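You operate a simulated robot arm through the tools that you are given. There is no shell and no other tool. Be economical: measure what you need, move in short steps, check, and stop when the job is done.

Carry out the task below with a simulated two-armed robot. There is one attempt and no reset: what you move stays moved.

TASK
Put two of the bolts from the top of the wooden table on the upper shelf of the green bench. Put the pouch cell on the top of the wooden table away on the high shelf of the grey bench. Pull the left drawer of the grey bench open. Any order will do.

The check looks at the end state, three seconds after you hand in, the way a careful person would. Anything else that was tipped, shoved, dropped, spilled or broken makes it a failure.

THE ROBOT
Two 7-joint arms with fingered hands on one trunk, on a base that drives. Base frame: it is fixed to the floor where the robot stands at the start and does not move with it; the origin is under the middle of the robot, x ahead of it, y to its left, z up; the surface under the hand at the start is at about z = 0.8. Units: m, rad, N and s.
The left shoulder is at the start at [0.204, 0.125, 1.099], the right one opposite. Places, roughly: high shelf of the grey bench (52x25 cm) [5.58, 0.2, 1.62]; left drawer of the grey bench [7.2, 0.6, 0.7]; upper shelf of the green bench [2.4, 2.9, 1.2]. Payload 3.7 kg a hand.
Tool frame (each hand has its own): the origin (TCP) lies between the finger pads and is the grasp point; the fingertips stand 0.025 m ahead of it; z points along the fingers, y is the line along which they close. Largest opening 0.088 m; the body of the gripper starts 0.029 m behind the TCP. The gripper is a hand of 5 fingers: y runs from the thumb to the fingers, the wrist lies at [-0.013, -0.097, -0.162] in the tool frame.
Orientation is that of the tool frame in the base frame, as a unit quaternion [x, y, z, w]. With the fingers straight down and the wrist toward the robot, the tool's x, y and z point along [0, 1, 0], [1, 0, 0] and [0, 0, -1] of the base frame.

THE INTERFACE
- The arms move only by the tool apply_moves. It takes "left_rows", "right_rows" or both (then of equal length, played together; a hand with none holds still); each is a list of rows, each a list of 6 numbers: the shift along the tool's x, y, z in units of 100 mm (1.0 is 100 mm), then the turn, a rotation vector about the tool's x, y, z in units of 180 degrees (1.0 is 180 degrees). In form: [[dx, dy, dz, wx, wy, wz], ...]. A call has 1 to 20 rows; each row is the pose to reach, as a shift and turn from the pose commanded when the call began, along the tool's axes at that moment. A call with a number of a shift or a turn outside -1 to 1 is refused whole. Each row takes 0.2 s and may step no farther than 0.05 m and 0.15 rad from the row before; otherwise, the whole call is refused. A pose out of reach is approached as far as the arm can. The call stops where the force on the tool passes 40 N (or 10 N more than at its start, if that is more) or the arm is blocked; 0.2 s more then pass. In this call time passes only in rows, and 0.2 s behind the last. The reply holds the time, the measured pose of the TCP, the force on the tool along the base axes, the opening and the grip force, in the units named above and with some noise, with the torque about the TCP (base axes, N m) and any sound that the robot's microphone picked up.
- Cameras (640 x 400 px; columns grow to the right, rows downward): "scene" is now at [0.3215, -0.0262, 1.2203]; the picture's right is [-0.26, -0.97, 0.00], its down [-0.64, 0.17, -0.75] and it looks along [0.73, -0.19, -0.66] (base axes); focal length 214 px, centre (320, 200). "left" rides on the left gripper at [-0.059, -0.079, -0.105] in its tool frame; the picture's right is [-0.73, -0.32, 0.61], its down [0.62, -0.68, 0.38] and it looks along [0.29, 0.66, 0.70] (tool axes); focal length 234 px, centre (320, 200). "right" rides on the right gripper at [0.059, -0.079, -0.105] in its tool frame; the picture's right is [-0.73, 0.32, -0.61], its down [-0.62, -0.68, 0.38] and it looks along [-0.29, 0.66, 0.70] (tool axes); focal length 234 px, centre (320, 200). There is no depth. A picture from a camera that has moved, and an enlarged one, comes with that camera's place and axes in the base frame and with its lens. The place of the scene camera against the robot may be out by one fixed shift of up to 0.012 m in any direction.
- grab_frame(camera): a new picture of that camera. No time passes.
- lift_body(by): slides the trunk up (or, below 0, down) by that many m; the arms and the scene camera ride with it, the base frame stays. It gives what a move gives, with no picture.
- steer(legs): drives the robot by 1 to 6 legs, each [ahead, left, turn to the left] in m, m and rad, along the robot's own axes; the way and the turn of a leg run together, so that a leg with both is an arc; at most 1.5 m and 3.142 rad a leg. The arms and the cameras ride along, it lands a little off, and it stops where it bumps. It gives what a move gives.
- curl_fingers(index, middle, ring, little, thumb_bend, thumb_turn, hand): sets how far each is bent, from 0 (flat) to 100 (curled in); at 30 the hand is open as for a grip, at 70 the pads meet at the TCP. One left out holds its place. A second passes; each finger stops where it meets its share of the squeeze, and holds until it gets a number again. It is the only way to open and close the hand. It gives what a move gives, with no picture; readings hold the bend of each and the force on index, middle, ring, little, thumb and palm. thumb_turn goes from beside the hand (0) to across from the fingers (100), as for a grip.
- pan_tilt(pan, tilt): turns the head with the scene camera to pan (to the left, within 1.396 rad either way) and tilt (down, from -0.506 to 1.204), counted from straight ahead of the robot. It gives what a move gives.
- zoom(camera, box): a new picture of the part [left, top, right, bottom] of that camera's present view, enlarged. No time passes.
- job_done(): hands the job in; it is judged then, once.

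Work in short steps. Places have to be worked out from the pictures, the camera data and where the tool is seen: move nearer, look again, correct. Check each grasp and each placing, and mend what went wrong. You have 165 turns and 118 pictures in all, those below and enlarged ones among them. Open the grippers and draw the arms clear of the work before you hand the job in, unless the task says otherwise; then end with one line.

The tools are called after "Request:" as name(argument=value, ...) on one line, values as JSON. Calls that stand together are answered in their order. apply_moves: Moves the arms, as the interface text tells. Its arguments: {"type":"object","properties":{"left_rows":{"type":"array"},"right_rows":{"type":"array"}},"required":[]} The other tools are called the same way: lift_body (by) slides the trunk up or down; curl_fingers (index, middle, ring, little, thumb_bend, thumb_turn, hand) moves the fingers one by one; steer (legs) drives the base; pan_tilt (pan, tilt) turns the head that bears the scene camera; grab_frame (camera) takes a picture; zoom (camera, box) takes an enlarged picture of a part of a camera's view; job_done () hands the job in.

At the start:

```text
t: 0.0
left_position: [0.5678, 0.0283, 1.0284]
left_tool_rot: [0.708, 0.707, 0.0, -0.001]
left_wrist_force: [0.2, 0.6, -0.4]
left_wrist_torque: [-0.03, 0.01, 0.0]
left_grip_width: 0.0876
left_gripper_force: 0.1
left_shape: jaw
left_bend: [30.0, 30.0, 30.0, 30.0, 30.0, 98.0]
left_finger forces: [0.0, 0.0, 0.0, 0.0, 0.0, 0.1]
right_position: [0.4639, -0.3962, 1.0743]
right_tool_rot: [0.707, 0.707, 0.0, 0.0]
right_wrist_force: [-0.2, 0.1, -0.3]
right_wrist_torque: [-0.01, -0.02, -0.01]
right_grip_width: 0.0875
right_gripper_force: 0.0
right_shape: jaw
right_bend: [30.0, 30.0, 30.0, 30.0, 30.0, 98.0]
right_finger forces: [0.0, 0.0, 0.0, 0.0, 0.0, 0.0]
trunk travel left (down, up): [-0.125, 0.29]
robot x, y, heading: [0.0012, 0.0006, -0.001]
head pan, tilt: [-0.26, 0.721]
```

scene: 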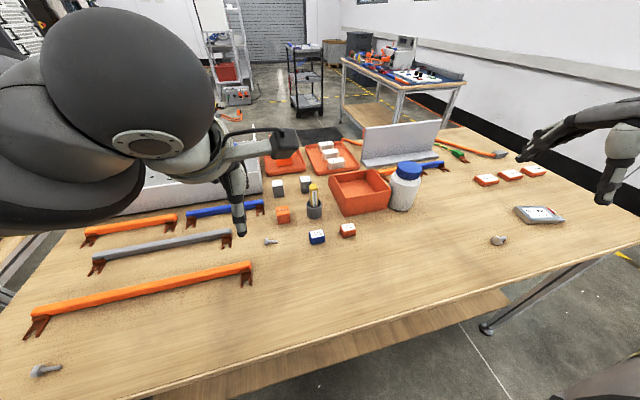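
right: 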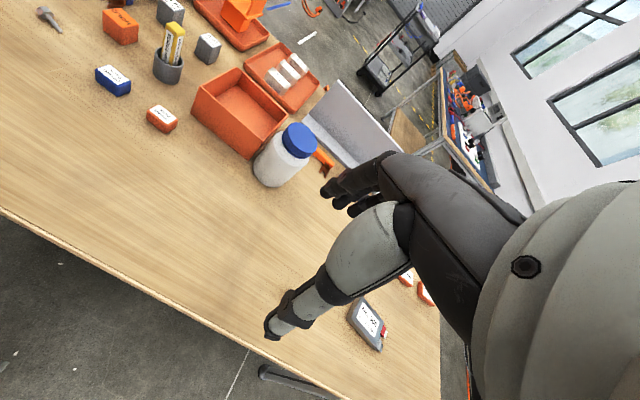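
left: 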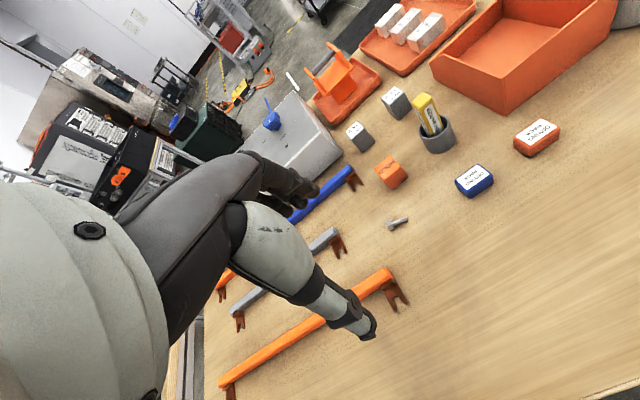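

I'll look closer at the candidate bolts and the pouch cell.

Request:
zoom(camera="scene", box=[450, 150, 610, 250])

Request:
zoom(camera="scene", box=[210, 170, 370, 270])

Request:
zoom(camera="scene", box=[0, 320, 128, 400])

```text
4.00 times, centred on (530, 200) of scene
camera zoom: at [0.3215, -0.0262, 1.2203], right [-0.26, -0.97, 0.0], down [-0.64, 0.17, -0.75], along [0.73, -0.19, -0.66], focal length 858 px, centre (-520, 200)
```

zoom: 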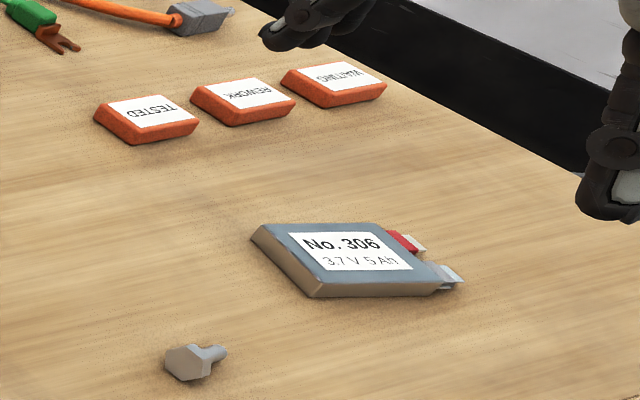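

```text
4.00 times, centred on (290, 220) of scene
camera zoom: at [0.3215, -0.0262, 1.2203], right [-0.26, -0.97, 0.0], down [-0.64, 0.17, -0.75], along [0.73, -0.19, -0.66], focal length 858 px, centre (440, 120)
```

zoom: 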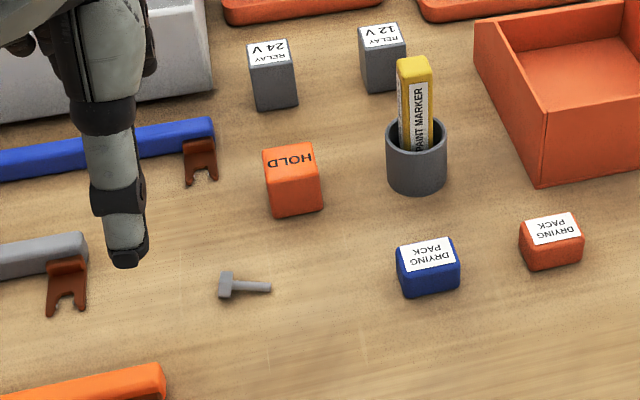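

```text
5.00 times, centred on (64, 360) of scene
camera zoom: at [0.3215, -0.0262, 1.2203], right [-0.26, -0.97, 0.0], down [-0.64, 0.17, -0.75], along [0.73, -0.19, -0.66], focal length 1072 px, centre (1600, -600)
```

zoom: 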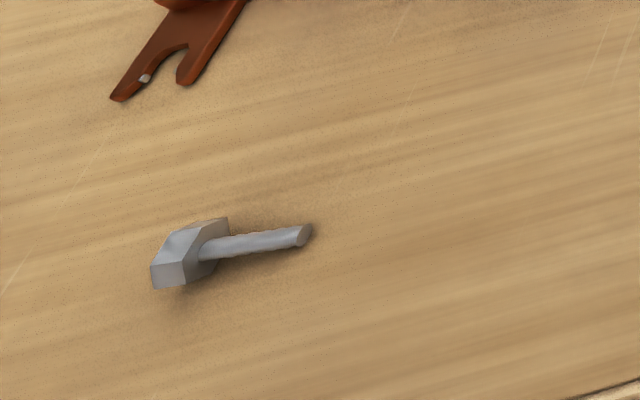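

Three bolts are seen: at about [0.50, 0.36], [0.66, 0.01], [0.525, -0.53]. I'll take the left one with the left hand and the right one with the right hand; starting both toward hover points.

Request:
apply_moves(left_rows=[[0.25, -0.08, 0, 0, 0, 0], [0.5, -0.16, 0, 0, 0, 0], [0.75, -0.24, 0, 0, 0, 0], [1.0, -0.32, 0, 0, 0, 0]], right_rows=[[-0.25, 0.12, 0.25, 0, 0, 0], [-0.5, 0.24, 0.5, 0, 0, 0], [-0.75, 0.36, 0.75, 0, 0, 0], [-1.0, 0.48, 1.0, 0, 0, 0]])

Request:
apply_moves(left_rows=[[0.33, -0.08, 0, 0, 0, 0], [0.67, -0.16, 0, 0, 0, 0], [1.0, -0.32, 0, 0, 0, 0]])

Request:
apply_moves(left_rows=[[0.33, 0, 0.25, 0, 0, 0], [0.67, 0, 0.5, 0, 0, 0], [1.0, 0, 0.75, 0, 0, 0]])

Request:
grab_frame(camera="left")

Request:
grab_frame(camera="right")

```text
t: 1.0
left_position: [0.5366, 0.1288, 1.0268]
left_tool_rot: [0.707, 0.707, -0.001, -0.001]
left_wrist_force: [-0.1, 0.1, -0.2]
left_wrist_torque: [0.0, 0.02, 0.01]
left_grip_width: 0.0879
left_gripper_force: 0.1
left_shape: jaw
left_bend: [30.0, 30.0, 30.0, 30.0, 30.0, 98.0]
left_finger forces: [0.0, 0.1, 0.0, 0.1, 0.0, 0.0]
right_position: [0.5123, -0.4962, 0.9743]
right_tool_rot: [0.707, 0.707, 0.0, 0.001]
right_wrist_force: [0.4, -0.1, -0.7]
right_wrist_torque: [-0.01, -0.01, -0.03]
right_grip_width: 0.0876
right_gripper_force: 0.0
right_shape: jaw
right_bend: [30.0, 30.0, 30.0, 30.0, 30.0, 98.0]
right_finger forces: [0.0, 0.1, 0.0, 0.0, 0.1, 0.1]
trunk travel left (down, up): [-0.125, 0.29]
robot x, y, heading: [-0.0024, 0.0008, -0.002]
head pan, tilt: [-0.26, 0.721]
```

```text
t: 1.8
left_position: [0.5298, 0.2372, 1.0403]
left_tool_rot: [0.708, 0.707, 0.0, 0.0]
left_wrist_force: [0.1, -0.2, -0.2]
left_wrist_torque: [-0.02, 0.0, 0.02]
left_grip_width: 0.0879
left_gripper_force: 0.0
left_shape: jaw
left_bend: [30.0, 30.0, 30.0, 30.0, 30.0, 98.0]
left_finger forces: [0.1, 0.0, 0.0, 0.1, 0.0, 0.0]
left hand out of reach, approached as far as the arm can: row 1, 2, 3
right_position: [0.51, -0.4951, 0.9775]
right_tool_rot: [0.707, 0.707, 0.0, 0.001]
right_wrist_force: [-0.2, -0.3, -0.6]
right_wrist_torque: [-0.01, -0.02, -0.01]
right_grip_width: 0.0877
right_gripper_force: 0.0
right_shape: jaw
right_bend: [30.0, 30.0, 30.0, 30.0, 30.0, 98.0]
right_finger forces: [0.1, 0.0, 0.0, 0.0, 0.0, 0.0]
trunk travel left (down, up): [-0.125, 0.29]
robot x, y, heading: [0.0055, 0.0026, 0.001]
head pan, tilt: [-0.26, 0.721]
```

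```text
t: 2.6
left_position: [0.5309, 0.3356, 0.965]
left_tool_rot: [0.707, 0.707, 0.0, 0.0]
left_wrist_force: [-0.1, 0.6, 0.6]
left_wrist_torque: [-0.01, 0.0, 0.03]
left_grip_width: 0.0877
left_gripper_force: 0.2
left_shape: jaw
left_bend: [30.0, 30.0, 30.0, 30.0, 30.0, 98.0]
left_finger forces: [0.0, 0.1, 0.1, 0.0, 0.0, 0.0]
right_position: [0.5118, -0.4957, 0.9747]
right_tool_rot: [0.707, 0.707, 0.0, -0.001]
right_wrist_force: [-0.6, 1.0, -0.3]
right_wrist_torque: [0.03, 0.03, 0.02]
right_grip_width: 0.0878
right_gripper_force: 0.0
right_shape: jaw
right_bend: [30.0, 30.0, 30.0, 30.0, 30.0, 98.0]
right_finger forces: [0.0, 0.0, 0.1, 0.0, 0.0, 0.0]
trunk travel left (down, up): [-0.125, 0.29]
robot x, y, heading: [0.0004, -0.0032, 0.005]
head pan, tilt: [-0.26, 0.721]
```

```text
111 pictures are left
camera left: at [0.4522, 0.2769, 1.0693], right [-0.32, -0.73, -0.61], down [-0.68, 0.62, -0.38], along [0.66, 0.29, -0.7], focal length 234 px, centre (320, 200)
```

left: 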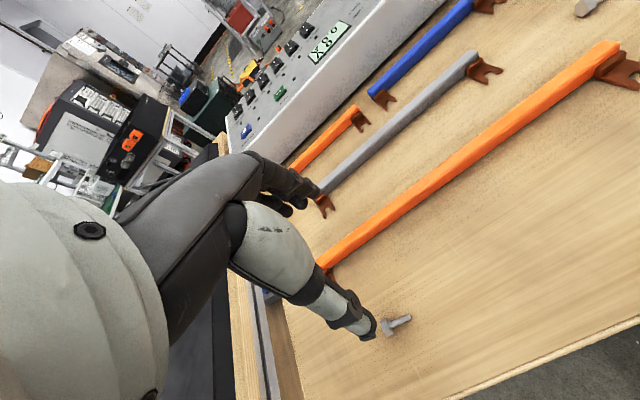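

```text
110 pictures are left
camera right: at [0.4332, -0.4383, 1.0808], right [0.32, -0.73, 0.61], down [-0.68, -0.62, -0.38], along [0.66, -0.29, -0.7], focal length 234 px, centre (320, 200)
```

right: 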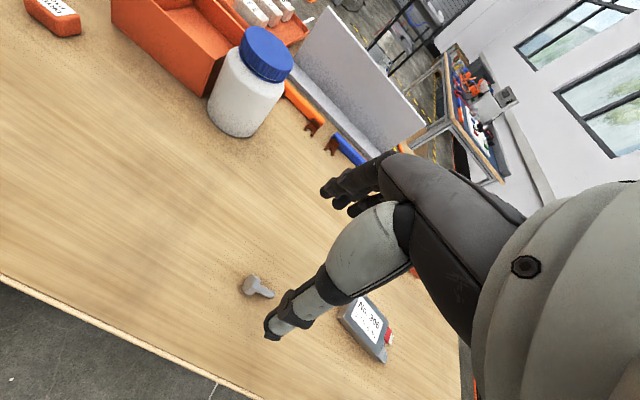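

Hand cameras put the left bolt at [0.498, 0.365] and the right one at [0.519, -0.53], both shafts along y. Moving over both at TCP z≈0.90.

Request:
apply_moves(left_rows=[[0.14, -0.16, 0.3, 0, 0, 0], [0.28, -0.33, 0.65, 0, 0, 0]], right_rows=[[-0.17, 0.04, 0.35, 0, 0, 0], [-0.34, 0.07, 0.7, 0, 0, 0]])

Request:
grab_frame(camera="left")

Request:
grab_frame(camera="right")

```text
t: 3.2
left_position: [0.4983, 0.3626, 0.8987]
left_tool_rot: [0.708, 0.707, 0.0, 0.0]
left_wrist_force: [0.0, -0.3, 0.6]
left_wrist_torque: [-0.03, 0.01, -0.01]
left_grip_width: 0.0876
left_gripper_force: 0.0
left_shape: jaw
left_bend: [30.0, 30.0, 30.0, 30.0, 30.0, 98.0]
left_finger forces: [0.0, 0.0, 0.0, 0.0, 0.0, 0.1]
right_position: [0.5197, -0.5297, 0.9039]
right_tool_rot: [0.707, 0.707, 0.0, 0.0]
right_wrist_force: [0.7, -0.7, -0.2]
right_wrist_torque: [0.01, 0.0, -0.01]
right_grip_width: 0.0878
right_gripper_force: 0.0
right_shape: jaw
right_bend: [30.0, 30.0, 30.0, 30.0, 30.0, 98.0]
right_finger forces: [0.1, 0.0, 0.1, 0.0, 0.1, 0.1]
trunk travel left (down, up): [-0.125, 0.29]
robot x, y, heading: [-0.0012, -0.0035, -0.005]
head pan, tilt: [-0.26, 0.721]
```

```text
109 pictures are left
camera left: at [0.4198, 0.3038, 1.0033], right [-0.32, -0.73, -0.61], down [-0.68, 0.62, -0.38], along [0.66, 0.29, -0.7], focal length 234 px, centre (320, 200)
```

left: 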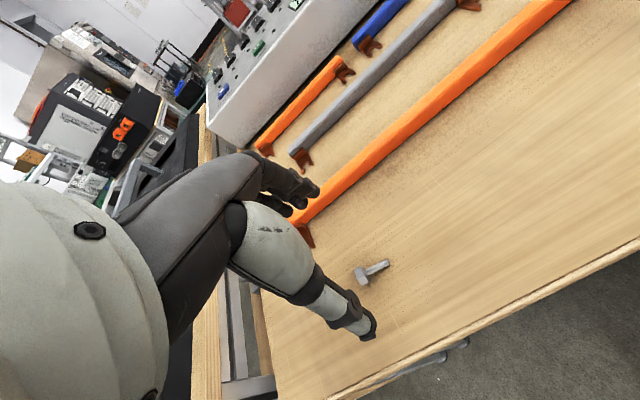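

```text
108 pictures are left
camera right: at [0.4407, -0.4725, 1.0093], right [0.32, -0.73, 0.61], down [-0.68, -0.62, -0.38], along [0.66, -0.29, -0.7], focal length 234 px, centre (320, 200)
```

right: 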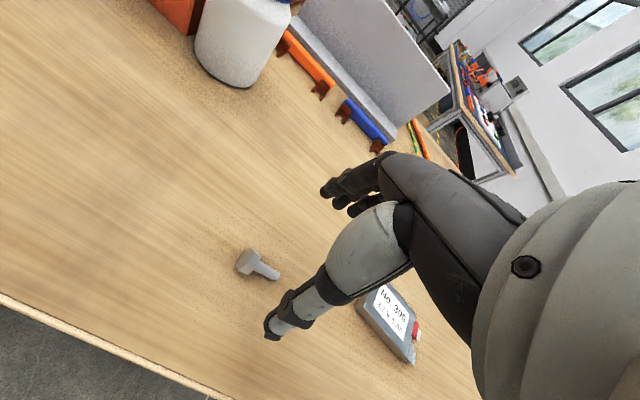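

Both hands are well centred on the bolts. Descending to TCP z≈0.832.

Request:
apply_moves(left_rows=[[0.03, 0, 0.25, 0, 0, 0], [0.05, 0, 0.5, 0, 0, 0], [0.05, 0, 0.66, 0, 0, 0]], right_rows=[[0, 0, 0.25, 0, 0, 0], [0, 0, 0.5, 0, 0, 0], [0, 0, 0.71, 0, 0, 0]])

Request:
grab_frame(camera="left")

Request:
grab_frame(camera="right")

```text
t: 4.0
left_position: [0.498, 0.368, 0.833]
left_tool_rot: [0.707, 0.707, 0.0, 0.0]
left_wrist_force: [0.6, 0.1, -0.4]
left_wrist_torque: [-0.02, -0.01, 0.01]
left_grip_width: 0.0875
left_gripper_force: 0.0
left_shape: jaw
left_bend: [30.0, 30.0, 30.0, 30.0, 30.0, 98.0]
left_finger forces: [0.0, 0.0, 0.0, 0.0, 0.0, 0.0]
right_position: [0.5194, -0.5303, 0.8332]
right_tool_rot: [0.707, 0.707, 0.0, 0.001]
right_wrist_force: [0.2, 0.2, -0.2]
right_wrist_torque: [-0.01, -0.03, 0.01]
right_grip_width: 0.0878
right_gripper_force: 0.0
right_shape: jaw
right_bend: [30.0, 30.0, 30.0, 30.0, 30.0, 98.0]
right_finger forces: [0.0, 0.0, 0.0, 0.0, 0.1, 0.0]
trunk travel left (down, up): [-0.125, 0.29]
robot x, y, heading: [-0.0014, -0.0027, -0.005]
head pan, tilt: [-0.26, 0.721]
```

```text
107 pictures are left
camera left: at [0.4195, 0.3094, 0.9377], right [-0.32, -0.73, -0.61], down [-0.68, 0.62, -0.38], along [0.66, 0.29, -0.7], focal length 234 px, centre (320, 200)
```

left: 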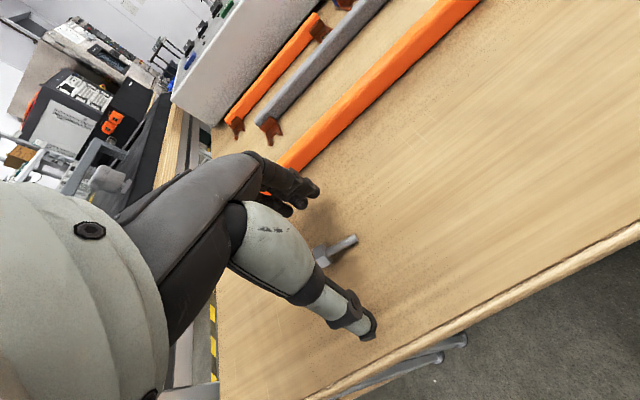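

```text
106 pictures are left
camera right: at [0.4408, -0.4732, 0.9384], right [0.32, -0.73, 0.61], down [-0.68, -0.62, -0.38], along [0.66, -0.29, -0.7], focal length 234 px, centre (320, 200)
```

right: 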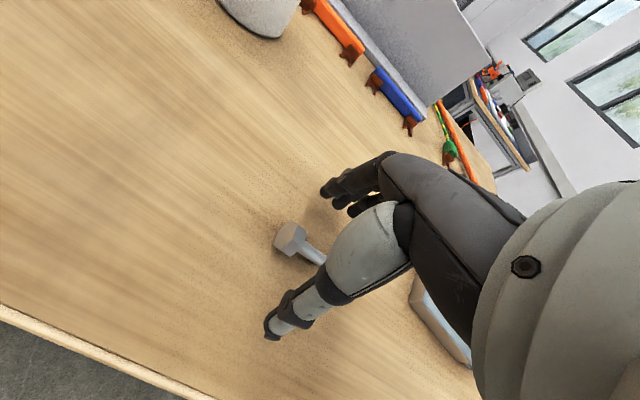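

Bolts lie between thumbs and fingers. Lowering 5 mm more, then closing both hands.

Request:
apply_moves(left_rows=[[0, 0, 0.05, 0, 0, 0]], right_rows=[[0, 0, 0.05, 0, 0, 0]])

Request:
curl_fingers(hand="left", index=75, middle=75, ring=75, little=75, thumb_bend=75)

Request:
curl_fingers(hand="right", index=75, middle=75, ring=75, little=75, thumb_bend=75)

Request:
grab_frame(camera="left")

Request:
grab_frame(camera="right")

```text
t: 4.4
left_position: [0.4981, 0.3684, 0.8296]
left_tool_rot: [0.707, 0.707, 0.001, 0.0]
left_wrist_force: [0.7, 0.4, -0.3]
left_wrist_torque: [-0.02, 0.01, -0.01]
left_grip_width: 0.0879
left_gripper_force: 0.1
left_shape: jaw
left_bend: [30.0, 30.0, 30.0, 30.0, 30.0, 98.0]
left_finger forces: [0.0, 0.0, 0.0, 0.0, 0.0, 0.1]
right_position: [0.5193, -0.5312, 0.8274]
right_tool_rot: [0.707, 0.707, 0.001, 0.001]
right_wrist_force: [0.2, -0.3, -0.6]
right_wrist_torque: [-0.02, 0.0, 0.0]
right_grip_width: 0.0875
right_gripper_force: 0.0
right_shape: jaw
right_bend: [30.0, 30.0, 30.0, 30.0, 30.0, 98.0]
right_finger forces: [0.1, 0.0, 0.1, 0.0, 0.0, 0.0]
trunk travel left (down, up): [-0.125, 0.29]
robot x, y, heading: [-0.0011, 0.0029, 0.005]
head pan, tilt: [-0.26, 0.721]
```

```text
t: 5.4
left_position: [0.4973, 0.3681, 0.8292]
left_tool_rot: [0.707, 0.707, 0.0, 0.0]
left_wrist_force: [0.1, -0.1, -0.2]
left_wrist_torque: [0.0, 0.01, 0.01]
left_grip_width: 0.0
left_gripper_force: 0.1
left_shape: fingers
left_bend: [74.0, 75.0, 75.0, 75.0, 72.0, 97.0]
left_finger forces: [0.0, 0.0, 0.1, 0.1, 0.1, 0.1]
right_position: [0.5191, -0.5296, 0.8278]
right_tool_rot: [0.707, 0.707, -0.001, 0.0]
right_wrist_force: [-0.1, 0.3, 0.0]
right_wrist_torque: [0.03, 0.01, 0.03]
right_grip_width: 0.0876
right_gripper_force: 0.0
right_shape: jaw
right_bend: [30.0, 30.0, 30.0, 30.0, 30.0, 98.0]
right_finger forces: [0.0, 0.0, 0.1, 0.0, 0.1, 0.1]
trunk travel left (down, up): [-0.125, 0.29]
robot x, y, heading: [-0.0015, -0.0018, 0.003]
head pan, tilt: [-0.26, 0.721]
```

```text
t: 6.4
left_position: [0.4977, 0.3681, 0.8291]
left_tool_rot: [0.707, 0.707, 0.0, 0.0]
left_wrist_force: [0.3, -0.4, 0.7]
left_wrist_torque: [-0.02, -0.03, 0.04]
left_grip_width: 0.0
left_gripper_force: 0.1
left_shape: fingers
left_bend: [74.0, 75.0, 75.0, 75.0, 72.0, 97.0]
left_finger forces: [0.0, 0.0, 0.0, 0.0, 0.0, 0.0]
right_position: [0.5192, -0.5304, 0.8283]
right_tool_rot: [0.707, 0.707, -0.001, 0.0]
right_wrist_force: [-0.3, 0.7, -0.8]
right_wrist_torque: [0.02, 0.02, 0.0]
right_grip_width: 0.0016
right_gripper_force: 9.3
right_shape: fingers
right_bend: [74.0, 74.0, 75.0, 75.0, 67.0, 96.0]
right_finger forces: [6.9, 2.4, 0.0, 0.1, 8.7, 0.0]
trunk travel left (down, up): [-0.125, 0.29]
robot x, y, heading: [0.0005, 0.0022, -0.003]
head pan, tilt: [-0.26, 0.721]
```

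```text
105 pictures are left
camera left: at [0.4191, 0.3091, 0.9333], right [-0.32, -0.73, -0.61], down [-0.68, 0.62, -0.38], along [0.66, 0.29, -0.7], focal length 234 px, centre (320, 200)
```

left: 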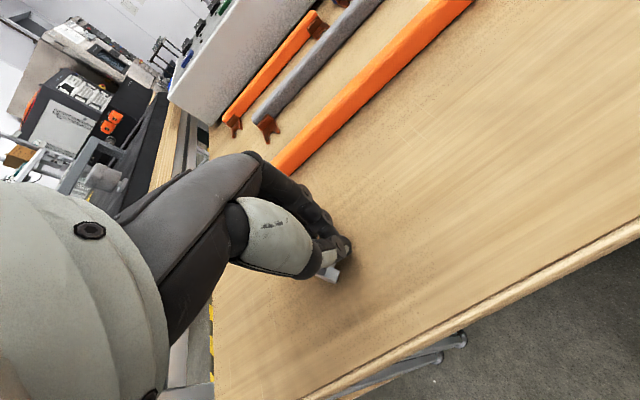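

```text
104 pictures are left
camera right: at [0.4404, -0.4731, 0.9341], right [0.32, -0.73, 0.61], down [-0.68, -0.62, -0.38], along [0.66, -0.29, -0.7], focal length 234 px, centre (320, 200)
```

right: 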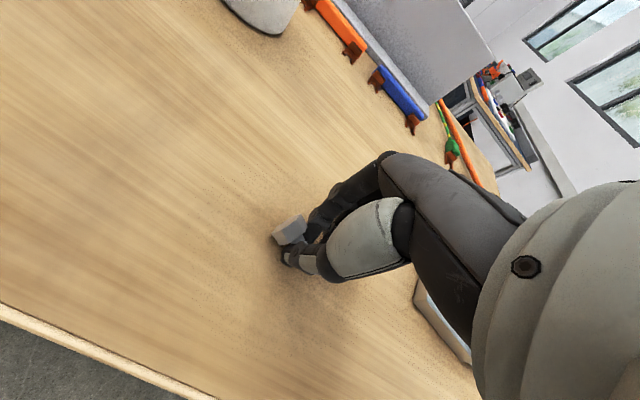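

The right hand holds its bolt (9 N); the left closed on nothing, with the bolt just beside. Zooming on both.

Request:
zoom(camera="left", box=[260, 200, 420, 300])

Request:
zoom(camera="right", box=[220, 180, 380, 280])

```text
4.00 times, centred on (340, 250) of left
camera zoom: at [0.4191, 0.3091, 0.9333], right [-0.32, -0.73, -0.61], down [-0.68, 0.62, -0.38], along [0.66, 0.29, -0.7], focal length 937 px, centre (240, 0)
```

zoom: 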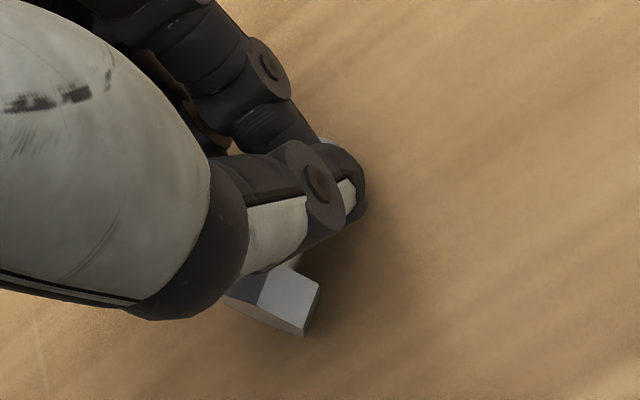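

```text
4.00 times, centred on (300, 230) of right
camera zoom: at [0.4404, -0.4731, 0.9341], right [0.32, -0.73, 0.61], down [-0.68, -0.62, -0.38], along [0.66, -0.29, -0.7], focal length 937 px, centre (400, 80)
```

zoom: 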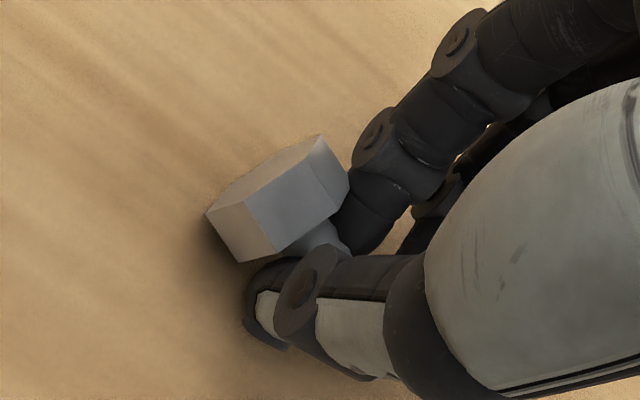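

Right grasp is good on the shaft. I'll lift both; left then opens and re-looks.

Request:
apply_moves(left_rows=[[0, 0, -0.35, 0, 0, 0], [0, 0, -0.7, 0, 0, 0]], right_rows=[[0, 0, -0.3, 0, 0, 0], [0, 0, -0.7, 0, 0, 0]])

Request:
curl_fingers(hand="left", index=30, middle=30, ring=30, little=30, thumb_bend=30)

Request:
grab_frame(camera="left")

Request:
zoom(camera="right", box=[220, 180, 380, 280])

```text
t: 7.0
left_position: [0.4974, 0.3681, 0.8998]
left_tool_rot: [0.707, 0.707, 0.001, 0.001]
left_wrist_force: [1.1, 0.7, 0.0]
left_wrist_torque: [-0.02, 0.01, 0.0]
left_grip_width: 0.0
left_gripper_force: 0.1
left_shape: fingers
left_bend: [74.0, 75.0, 75.0, 75.0, 72.0, 97.0]
left_finger forces: [0.1, 0.1, 0.0, 0.0, 0.0, 0.0]
right_position: [0.5165, -0.5299, 0.8986]
right_tool_rot: [0.707, 0.707, 0.0, 0.001]
right_wrist_force: [0.5, -0.3, 0.0]
right_wrist_torque: [-0.01, -0.02, 0.0]
right_grip_width: 0.0018
right_gripper_force: 8.9
right_shape: fingers
right_bend: [74.0, 75.0, 75.0, 75.0, 67.0, 96.0]
right_finger forces: [6.7, 2.3, 0.1, 0.0, 8.5, 0.0]
trunk travel left (down, up): [-0.125, 0.29]
robot x, y, heading: [0.0017, 0.0014, 0.001]
head pan, tilt: [-0.26, 0.721]
```

```text
t: 8.0
left_position: [0.4969, 0.3676, 0.8991]
left_tool_rot: [0.708, 0.707, 0.0, 0.0]
left_wrist_force: [-0.1, -0.5, -0.2]
left_wrist_torque: [-0.01, -0.01, 0.01]
left_grip_width: 0.0844
left_gripper_force: 0.1
left_shape: fingers
left_bend: [30.0, 30.0, 30.0, 30.0, 30.0, 97.0]
left_finger forces: [0.1, 0.0, 0.0, 0.0, 0.0, 0.0]
right_position: [0.5169, -0.5315, 0.898]
right_tool_rot: [0.707, 0.707, 0.0, 0.0]
right_wrist_force: [0.1, 0.0, -0.4]
right_wrist_torque: [0.01, 0.04, 0.0]
right_grip_width: 0.0018
right_gripper_force: 8.1
right_shape: fingers
right_bend: [74.0, 75.0, 75.0, 75.0, 67.0, 96.0]
right_finger forces: [6.8, 2.3, 0.0, 0.0, 8.5, 0.0]
trunk travel left (down, up): [-0.125, 0.29]
robot x, y, heading: [-0.0004, -0.0027, -0.0]
head pan, tilt: [-0.26, 0.721]
```

```text
101 pictures are left
camera left: at [0.4195, 0.3088, 1.0033], right [-0.32, -0.73, -0.61], down [-0.68, 0.62, -0.38], along [0.66, 0.29, -0.7], focal length 234 px, centre (320, 200)
```

left: 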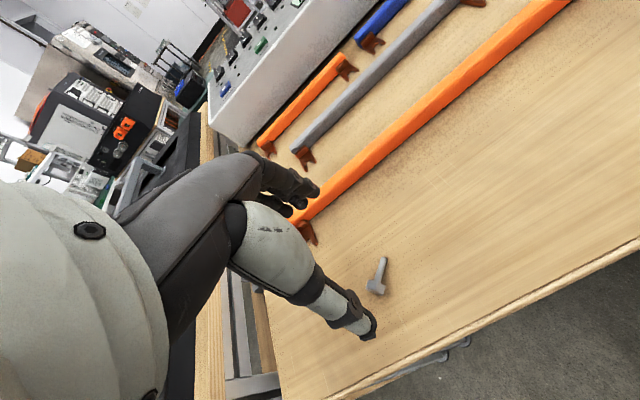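

```text
4.00 times, centred on (300, 230) of right
camera zoom: at [0.4396, -0.4732, 1.0037], right [0.32, -0.73, 0.61], down [-0.68, -0.62, -0.38], along [0.66, -0.29, -0.7], focal length 937 px, centre (400, 80)
```

zoom: 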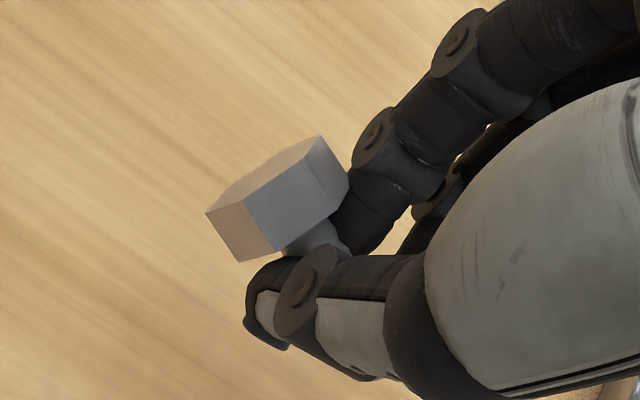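

Right grasp secure. The left bolt now lies at 45° (head [0.484, 0.377], tip [0.503, 0.360]), so I'll turn the left hand 45° about the vertical to close across the shaft.

Request:
apply_moves(left_rows=[[0, 0, 0, 0, 0, -0.042], [0, 0, 0, 0, 0, -0.084], [0, 0, 0.05, 0, 0, -0.126], [0, 0, 0.1, 0, 0, -0.168], [0, 0, 0.15, 0, 0, -0.21], [0, 0, 0.2, 0, 0, -0.25]])

Request:
grab_frame(camera="left")

```text
t: 9.4
left_position: [0.5025, 0.3697, 0.8777]
left_tool_rot: [0.382, 0.924, -0.001, -0.002]
left_wrist_force: [0.1, 0.1, 0.9]
left_wrist_torque: [0.01, -0.01, -0.01]
left_grip_width: 0.0845
left_gripper_force: 0.1
left_shape: fingers
left_bend: [30.0, 30.0, 30.0, 30.0, 30.0, 97.0]
left_finger forces: [0.0, 0.0, 0.0, 0.1, 0.1, 0.0]
left hand out of reach, approached as far as the arm can: row 3, 4, 5, 6
right_position: [0.5185, -0.5296, 0.8989]
right_tool_rot: [0.708, 0.707, 0.0, -0.001]
right_wrist_force: [-0.2, -0.5, 0.4]
right_wrist_torque: [0.04, -0.01, -0.02]
right_grip_width: 0.0016
right_gripper_force: 8.8
right_shape: fingers
right_bend: [74.0, 75.0, 75.0, 75.0, 67.0, 96.0]
right_finger forces: [6.8, 2.4, 0.0, 0.0, 8.5, 0.1]
trunk travel left (down, up): [-0.125, 0.29]
robot x, y, heading: [-0.0022, -0.0005, -0.002]
head pan, tilt: [-0.26, 0.721]
```

```text
99 pictures are left
camera left: at [0.4893, 0.2734, 0.9816], right [0.29, -0.74, -0.61], down [-0.92, -0.04, -0.38], along [0.26, 0.67, -0.7], focal length 234 px, centre (320, 200)
```

left: 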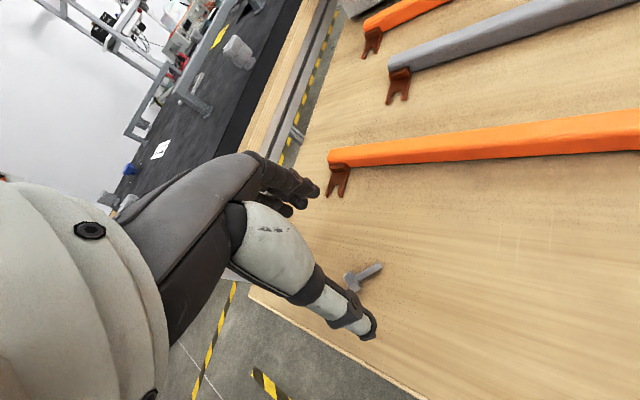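

Bolt shaft midpoint confirmed at [0.496, 0.367]. Descending over it with the left hand.

Request:
apply_moves(left_rows=[[0.02, -0.07, 0.0, 0, 0, 0], [0.02, -0.07, 0.25, 0, 0, 0], [0.02, -0.07, 0.49, 0, 0, 0]])

Request:
zoom(camera="left", box=[220, 150, 460, 300])

```text
t: 10.2
left_position: [0.4953, 0.3675, 0.8284]
left_tool_rot: [0.382, 0.924, 0.0, 0.0]
left_wrist_force: [-0.3, -1.4, -0.2]
left_wrist_torque: [0.0, 0.01, -0.02]
left_grip_width: 0.0843
left_gripper_force: 0.0
left_shape: fingers
left_bend: [30.0, 30.0, 30.0, 30.0, 30.0, 97.0]
left_finger forces: [0.0, 0.0, 0.0, 0.1, 0.0, 0.0]
left hand out of reach, approached as far as the arm can: row 1
right_position: [0.5181, -0.5301, 0.899]
right_tool_rot: [0.707, 0.707, 0.0, 0.0]
right_wrist_force: [0.5, -0.2, -0.8]
right_wrist_torque: [-0.02, 0.0, -0.01]
right_grip_width: 0.0017
right_gripper_force: 9.2
right_shape: fingers
right_bend: [74.0, 75.0, 75.0, 75.0, 67.0, 96.0]
right_finger forces: [6.9, 2.2, 0.0, 0.1, 8.5, 0.0]
trunk travel left (down, up): [-0.125, 0.29]
robot x, y, heading: [0.0029, -0.0016, 0.001]
head pan, tilt: [-0.26, 0.721]
```

```text
2.67 times, centred on (340, 225) of left
camera zoom: at [0.4823, 0.2703, 0.9324], right [0.29, -0.74, -0.61], down [-0.92, -0.04, -0.38], along [0.26, 0.67, -0.7], focal length 624 px, centre (267, 133)
```

zoom: 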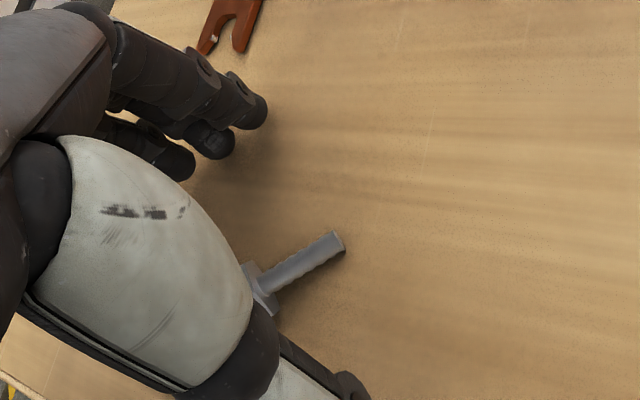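

Shaft lies on the index-thumb line. Closing index and thumb first, leaving the other fingers open.

Request:
curl_fingers(hand="left", index=75, thumb_bend=75)

Request:
zoom(camera="left", box=[220, 150, 460, 300])

```text
t: 11.2
left_position: [0.4959, 0.369, 0.8291]
left_tool_rot: [0.382, 0.924, 0.0, 0.0]
left_wrist_force: [0.2, -0.6, 0.0]
left_wrist_torque: [-0.04, -0.04, 0.02]
left_grip_width: 0.0001
left_gripper_force: 0.1
left_shape: fingers
left_bend: [74.0, 30.0, 30.0, 30.0, 72.0, 97.0]
left_finger forces: [0.0, 0.1, 0.0, 0.0, 0.0, 0.1]
right_position: [0.5187, -0.5309, 0.8983]
right_tool_rot: [0.707, 0.707, 0.0, 0.001]
right_wrist_force: [-0.4, 0.4, -1.2]
right_wrist_torque: [0.0, 0.01, 0.03]
right_grip_width: 0.0019
right_gripper_force: 8.7
right_shape: fingers
right_bend: [74.0, 75.0, 75.0, 75.0, 67.0, 96.0]
right_finger forces: [6.8, 2.3, 0.1, 0.0, 8.5, 0.0]
trunk travel left (down, up): [-0.125, 0.29]
robot x, y, heading: [-0.0019, -0.0037, 0.001]
head pan, tilt: [-0.26, 0.721]
```

```text
2.67 times, centred on (340, 225) of left
camera zoom: at [0.4822, 0.2701, 0.933], right [0.29, -0.74, -0.61], down [-0.92, -0.04, -0.38], along [0.26, 0.67, -0.7], focal length 624 px, centre (267, 133)
```

zoom: 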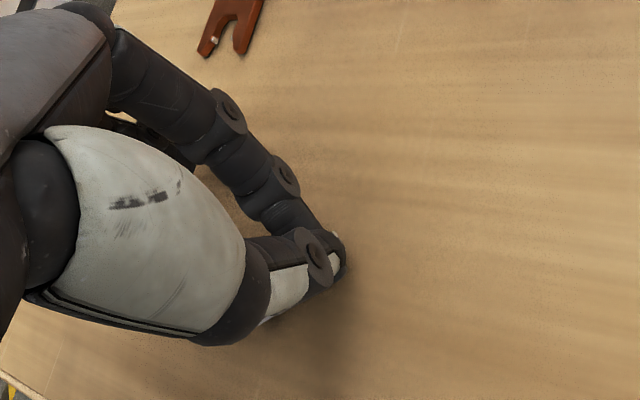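

Closed on nothing again. Lifting, opening, and looking where the bolt went.

Request:
apply_moves(left_rows=[[0, 0, -0.25, 0, 0, 0], [0, 0, -0.5, 0, 0, 0]])

Request:
curl_fingers(hand="left", index=30, thumb_bend=30)

Request:
zoom(camera="left", box=[220, 175, 460, 325])

```text
t: 11.8
left_position: [0.5028, 0.3715, 0.8763]
left_tool_rot: [0.383, 0.924, 0.0, 0.0]
left_wrist_force: [0.8, -0.8, 0.2]
left_wrist_torque: [-0.02, 0.01, 0.01]
left_grip_width: 0.0001
left_gripper_force: 0.1
left_shape: fingers
left_bend: [74.0, 30.0, 30.0, 30.0, 72.0, 97.0]
left_finger forces: [0.0, 0.0, 0.1, 0.0, 0.1, 0.0]
left hand out of reach, approached as far as the arm can: row 2
right_position: [0.5176, -0.5311, 0.8981]
right_tool_rot: [0.708, 0.707, -0.001, 0.0]
right_wrist_force: [-0.1, -0.4, -0.8]
right_wrist_torque: [-0.01, -0.01, -0.01]
right_grip_width: 0.0016
right_gripper_force: 7.8
right_shape: fingers
right_bend: [74.0, 75.0, 75.0, 75.0, 67.0, 96.0]
right_finger forces: [6.8, 2.3, 0.1, 0.0, 8.5, 0.1]
trunk travel left (down, up): [-0.125, 0.29]
robot x, y, heading: [-0.0004, 0.0067, -0.002]
head pan, tilt: [-0.26, 0.721]
```

```text
t: 12.8
left_position: [0.5026, 0.3699, 0.8761]
left_tool_rot: [0.383, 0.924, -0.001, 0.0]
left_wrist_force: [0.3, 0.0, 0.0]
left_wrist_torque: [0.0, -0.01, -0.01]
left_grip_width: 0.0843
left_gripper_force: 0.1
left_shape: fingers
left_bend: [30.0, 30.0, 30.0, 30.0, 30.0, 97.0]
left_finger forces: [0.0, 0.0, 0.0, 0.0, 0.0, 0.1]
right_position: [0.5177, -0.5309, 0.8986]
right_tool_rot: [0.707, 0.707, 0.001, 0.0]
right_wrist_force: [0.4, -0.5, -0.4]
right_wrist_torque: [0.0, -0.02, -0.04]
right_grip_width: 0.0017
right_gripper_force: 9.0
right_shape: fingers
right_bend: [74.0, 75.0, 75.0, 75.0, 67.0, 96.0]
right_finger forces: [6.8, 2.2, 0.0, 0.1, 8.5, 0.1]
trunk travel left (down, up): [-0.125, 0.29]
robot x, y, heading: [0.002, 0.0003, 0.0]
head pan, tilt: [-0.26, 0.721]
```

```text
2.67 times, centred on (340, 250) of left
camera zoom: at [0.489, 0.2731, 0.9819], right [0.28, -0.74, -0.61], down [-0.92, -0.04, -0.38], along [0.26, 0.67, -0.7], focal length 624 px, centre (267, 67)
```

zoom: 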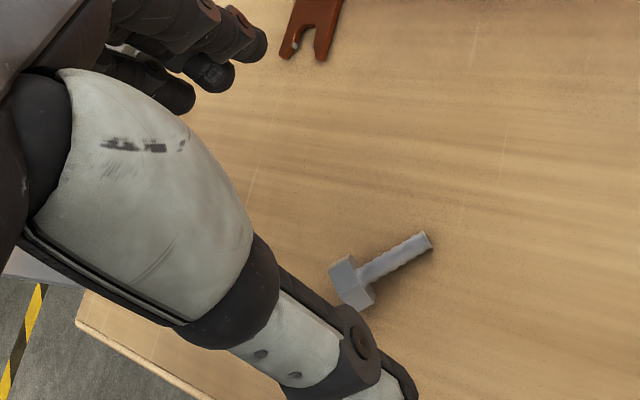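

The bolt didn't move; the fingers passed above the thin shaft. I'll preshape a narrower pinch, aim at the head/shaft junction [0.490, 0.373] and go a bit lower.

Request:
curl_fingers(hand="left", index=50, thumb_bend=50)

Request:
apply_moves(left_rows=[[0.11, -0.07, 0.0, 0, 0, 0], [0.11, -0.07, 0.25, 0, 0, 0], [0.11, -0.07, 0.42, 0, 0, 0], [0.11, -0.07, 0.48, 0, 0, 0], [0.11, -0.07, 0.53, 0, 0, 0]])

Request:
zoom(camera="left", box=[220, 150, 460, 300])

```text
t: 13.8
left_position: [0.5027, 0.3708, 0.8776]
left_tool_rot: [0.382, 0.924, -0.001, -0.001]
left_wrist_force: [0.5, -0.1, -0.3]
left_wrist_torque: [-0.02, -0.02, 0.01]
left_grip_width: 0.0418
left_gripper_force: 0.1
left_shape: fingers
left_bend: [50.0, 30.0, 30.0, 30.0, 50.0, 97.0]
left_finger forces: [0.0, 0.0, 0.1, 0.1, 0.0, 0.0]
right_position: [0.5177, -0.53, 0.8997]
right_tool_rot: [0.707, 0.707, 0.001, 0.0]
right_wrist_force: [0.7, -0.5, -1.0]
right_wrist_torque: [0.02, 0.02, 0.02]
right_grip_width: 0.0019
right_gripper_force: 9.0
right_shape: fingers
right_bend: [74.0, 75.0, 75.0, 75.0, 67.0, 96.0]
right_finger forces: [6.8, 2.3, 0.0, 0.1, 8.5, 0.0]
trunk travel left (down, up): [-0.125, 0.29]
robot x, y, heading: [-0.0013, -0.0016, -0.0]
head pan, tilt: [-0.26, 0.721]
```

```text
t: 15.0
left_position: [0.4896, 0.3737, 0.828]
left_tool_rot: [0.382, 0.924, 0.003, 0.003]
left_wrist_force: [-1.2, -0.9, 18.5]
left_wrist_torque: [0.06, -0.24, -0.02]
left_grip_width: 0.042
left_gripper_force: 8.9
left_shape: fingers
left_bend: [50.0, 30.0, 30.0, 30.0, 50.0, 97.0]
left_finger forces: [13.7, 0.1, 0.0, 0.1, 5.1, 0.0]
left hand out of reach, approached as far as the arm can: row 1
right_position: [0.5182, -0.5302, 0.8997]
right_tool_rot: [0.707, 0.707, 0.001, 0.002]
right_wrist_force: [-0.2, -0.3, -1.0]
right_wrist_torque: [0.01, 0.01, -0.04]
right_grip_width: 0.0015
right_gripper_force: 8.4
right_shape: fingers
right_bend: [74.0, 75.0, 75.0, 75.0, 67.0, 96.0]
right_finger forces: [6.7, 2.4, 0.1, 0.1, 8.6, 0.0]
trunk travel left (down, up): [-0.125, 0.29]
robot x, y, heading: [0.0012, 0.003, 0.004]
head pan, tilt: [-0.26, 0.721]
```

```text
2.67 times, centred on (340, 225) of left
camera zoom: at [0.4752, 0.2753, 0.9314], right [0.29, -0.74, -0.61], down [-0.92, -0.04, -0.39], along [0.27, 0.67, -0.69], focal length 624 px, centre (267, 133)
```

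zoom: 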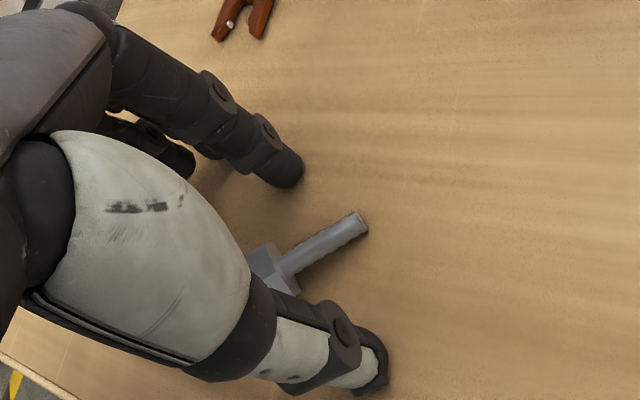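

Tips touch the table at TCP z≈0.828 with 50 bend; the pinch is across the shaft by the head. I'll back off 2 mm, narrow to 62, press down again, and then close.

Request:
apply_moves(left_rows=[[0, 0, -0.08, 0, 0, 0]])

Request:
curl_fingers(hand="left", index=62, thumb_bend=62)

Request:
apply_moves(left_rows=[[0, 0, 0.04, 0, 0, 0], [0, 0, 0.08, 0, 0, 0], [0, 0, 0.11, 0, 0, 0]])

Request:
zoom(camera="left", box=[220, 150, 460, 300])

```text
t: 15.4
left_position: [0.488, 0.3728, 0.8309]
left_tool_rot: [0.383, 0.924, -0.003, -0.002]
left_wrist_force: [-0.2, 0.6, -1.3]
left_wrist_torque: [-0.02, -0.01, 0.02]
left_grip_width: 0.0415
left_gripper_force: 0.0
left_shape: fingers
left_bend: [50.0, 30.0, 30.0, 30.0, 50.0, 97.0]
left_finger forces: [0.0, 0.1, 0.1, 0.1, 0.0, 0.0]
right_position: [0.5177, -0.5309, 0.8971]
right_tool_rot: [0.707, 0.708, -0.001, 0.0]
right_wrist_force: [0.4, 0.2, 0.8]
right_wrist_torque: [0.02, -0.02, 0.02]
right_grip_width: 0.0017
right_gripper_force: 9.4
right_shape: fingers
right_bend: [74.0, 75.0, 75.0, 75.0, 67.0, 96.0]
right_finger forces: [6.8, 2.3, 0.1, 0.0, 8.5, 0.0]
trunk travel left (down, up): [-0.125, 0.29]
robot x, y, heading: [-0.0, -0.0005, 0.0]
head pan, tilt: [-0.26, 0.721]
```

```text
t: 16.4
left_position: [0.4894, 0.3737, 0.832]
left_tool_rot: [0.382, 0.924, 0.0, 0.0]
left_wrist_force: [0.2, 0.6, -0.2]
left_wrist_torque: [0.01, -0.01, 0.0]
left_grip_width: 0.0159
left_gripper_force: 0.0
left_shape: fingers
left_bend: [62.0, 30.0, 30.0, 30.0, 62.0, 97.0]
left_finger forces: [0.0, 0.0, 0.1, 0.1, 0.1, 0.1]
right_position: [0.5173, -0.5302, 0.898]
right_tool_rot: [0.707, 0.707, 0.0, 0.0]
right_wrist_force: [0.2, -0.3, 0.0]
right_wrist_torque: [0.0, 0.01, 0.0]
right_grip_width: 0.0018
right_gripper_force: 8.8
right_shape: fingers
right_bend: [74.0, 75.0, 75.0, 75.0, 67.0, 96.0]
right_finger forces: [6.8, 2.3, 0.0, 0.1, 8.5, 0.0]
trunk travel left (down, up): [-0.125, 0.29]
robot x, y, heading: [0.0005, 0.0009, 0.0]
head pan, tilt: [-0.26, 0.721]
```

```text
t: 17.2
left_position: [0.49, 0.3732, 0.8276]
left_tool_rot: [0.383, 0.924, 0.005, 0.006]
left_wrist_force: [-2.7, 0.7, 39.5]
left_wrist_torque: [-0.55, 0.26, -0.03]
left_grip_width: 0.0153
left_gripper_force: 19.9
left_shape: fingers
left_bend: [62.0, 30.0, 30.0, 30.0, 64.0, 98.0]
left_finger forces: [6.0, 0.0, 0.0, 0.0, 34.0, 0.1]
right_position: [0.5159, -0.5307, 0.9014]
right_tool_rot: [0.708, 0.707, 0.003, 0.001]
right_wrist_force: [0.4, 0.6, -1.3]
right_wrist_torque: [-0.03, 0.0, 0.0]
right_grip_width: 0.0018
right_gripper_force: 8.9
right_shape: fingers
right_bend: [74.0, 75.0, 75.0, 75.0, 67.0, 96.0]
right_finger forces: [6.8, 2.4, 0.0, 0.0, 8.6, 0.0]
trunk travel left (down, up): [-0.125, 0.29]
robot x, y, heading: [-0.0038, 0.0003, 0.003]
head pan, tilt: [-0.26, 0.721]
```

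```text
2.67 times, centred on (340, 225) of left
camera zoom: at [0.4746, 0.2743, 0.9311], right [0.29, -0.74, -0.61], down [-0.92, -0.04, -0.4], along [0.27, 0.67, -0.69], focal length 624 px, centre (267, 133)
```

zoom: 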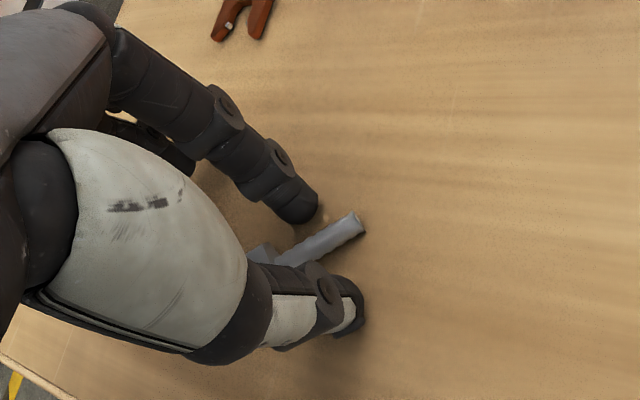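

Fingers straddle the shaft on the table surface. Backing off ~3 mm of command and closing index + thumb.

Request:
apply_moves(left_rows=[[0, 0, -0.05, 0, 0, 0]])

Request:
curl_fingers(hand="left", index=78, thumb_bend=78)

Request:
zoom(camera="left", box=[220, 150, 460, 300])

```text
t: 17.6
left_position: [0.4888, 0.3724, 0.827]
left_tool_rot: [0.382, 0.924, 0.001, 0.001]
left_wrist_force: [3.4, 1.0, 25.3]
left_wrist_torque: [0.06, -0.42, -0.02]
left_grip_width: 0.0151
left_gripper_force: 13.1
left_shape: fingers
left_bend: [62.0, 30.0, 30.0, 30.0, 63.0, 98.0]
left_finger forces: [20.6, 0.1, 0.0, 0.0, 5.3, 0.0]
right_position: [0.5168, -0.5319, 0.8982]
right_tool_rot: [0.707, 0.707, 0.001, 0.0]
right_wrist_force: [-0.4, -0.7, -0.7]
right_wrist_torque: [0.01, -0.01, 0.0]
right_grip_width: 0.0016
right_gripper_force: 8.2
right_shape: fingers
right_bend: [74.0, 75.0, 75.0, 75.0, 67.0, 96.0]
right_finger forces: [6.9, 2.3, 0.1, 0.0, 8.5, 0.1]
trunk travel left (down, up): [-0.125, 0.29]
robot x, y, heading: [0.0033, 0.0018, 0.0]
head pan, tilt: [-0.26, 0.721]
```

```text
t: 18.6
left_position: [0.4891, 0.3731, 0.8269]
left_tool_rot: [0.383, 0.924, -0.001, -0.002]
left_wrist_force: [-1.2, 0.0, 6.7]
left_wrist_torque: [0.11, -0.12, 0.05]
left_grip_width: 0.0
left_gripper_force: 10.5
left_shape: fingers
left_bend: [76.0, 30.0, 30.0, 30.0, 73.0, 97.0]
left_finger forces: [8.4, 2.5, 0.0, 0.0, 9.7, 0.1]
right_position: [0.5175, -0.5307, 0.8974]
right_tool_rot: [0.706, 0.708, 0.001, 0.001]
right_wrist_force: [0.0, -0.5, -0.6]
right_wrist_torque: [0.03, 0.01, 0.03]
right_grip_width: 0.0015
right_gripper_force: 8.6
right_shape: fingers
right_bend: [74.0, 75.0, 75.0, 75.0, 67.0, 96.0]
right_finger forces: [6.9, 2.2, 0.1, 0.1, 8.5, 0.1]
trunk travel left (down, up): [-0.125, 0.29]
robot x, y, heading: [-0.0001, 0.0027, -0.002]
head pan, tilt: [-0.26, 0.721]
```

```text
2.67 times, centred on (340, 225) of left
camera zoom: at [0.4756, 0.2755, 0.9299], right [0.28, -0.74, -0.61], down [-0.92, -0.04, -0.38], along [0.26, 0.67, -0.7], focal length 624 px, centre (267, 133)
```

zoom: 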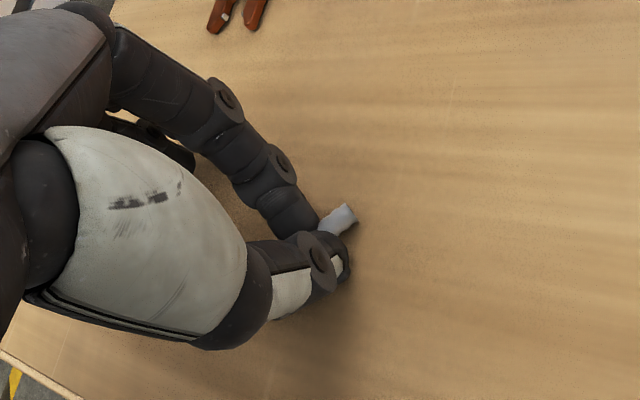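

Index and thumb report ~9 N with the shaft between them. Lifting to test.

Request:
apply_moves(left_rows=[[0, 0, -0.2, 0, 0, 0], [0, 0, -0.45, 0, 0, 0]])

Request:
zoom(camera="left", box=[220, 150, 460, 300])

```text
t: 19.2
left_position: [0.4952, 0.3775, 0.8677]
left_tool_rot: [0.383, 0.924, -0.001, -0.002]
left_wrist_force: [0.5, -0.1, 0.3]
left_wrist_torque: [0.02, -0.03, 0.0]
left_grip_width: 0.0
left_gripper_force: 7.6
left_shape: fingers
left_bend: [76.0, 30.0, 30.0, 30.0, 73.0, 98.0]
left_finger forces: [7.6, 0.0, 0.1, 0.0, 7.6, 0.0]
left hand out of reach, approached as far as the arm can: row 2
right_position: [0.5173, -0.5304, 0.8985]
right_tool_rot: [0.707, 0.707, 0.0, 0.001]
right_wrist_force: [0.0, 0.3, -0.6]
right_wrist_torque: [-0.01, -0.01, 0.0]
right_grip_width: 0.0019
right_gripper_force: 8.7
right_shape: fingers
right_bend: [74.0, 75.0, 75.0, 75.0, 67.0, 96.0]
right_finger forces: [6.8, 2.4, 0.0, 0.0, 8.5, 0.0]
trunk travel left (down, up): [-0.125, 0.29]
robot x, y, heading: [-0.0005, 0.0011, 0.001]
head pan, tilt: [-0.26, 0.721]
```

```text
2.67 times, centred on (340, 225) of left
camera zoom: at [0.4826, 0.2797, 0.9732], right [0.28, -0.74, -0.61], down [-0.92, -0.04, -0.38], along [0.26, 0.67, -0.7], focal length 624 px, centre (267, 133)
```

zoom: 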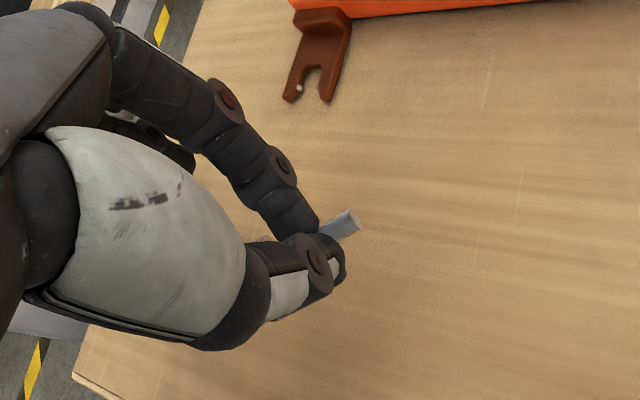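

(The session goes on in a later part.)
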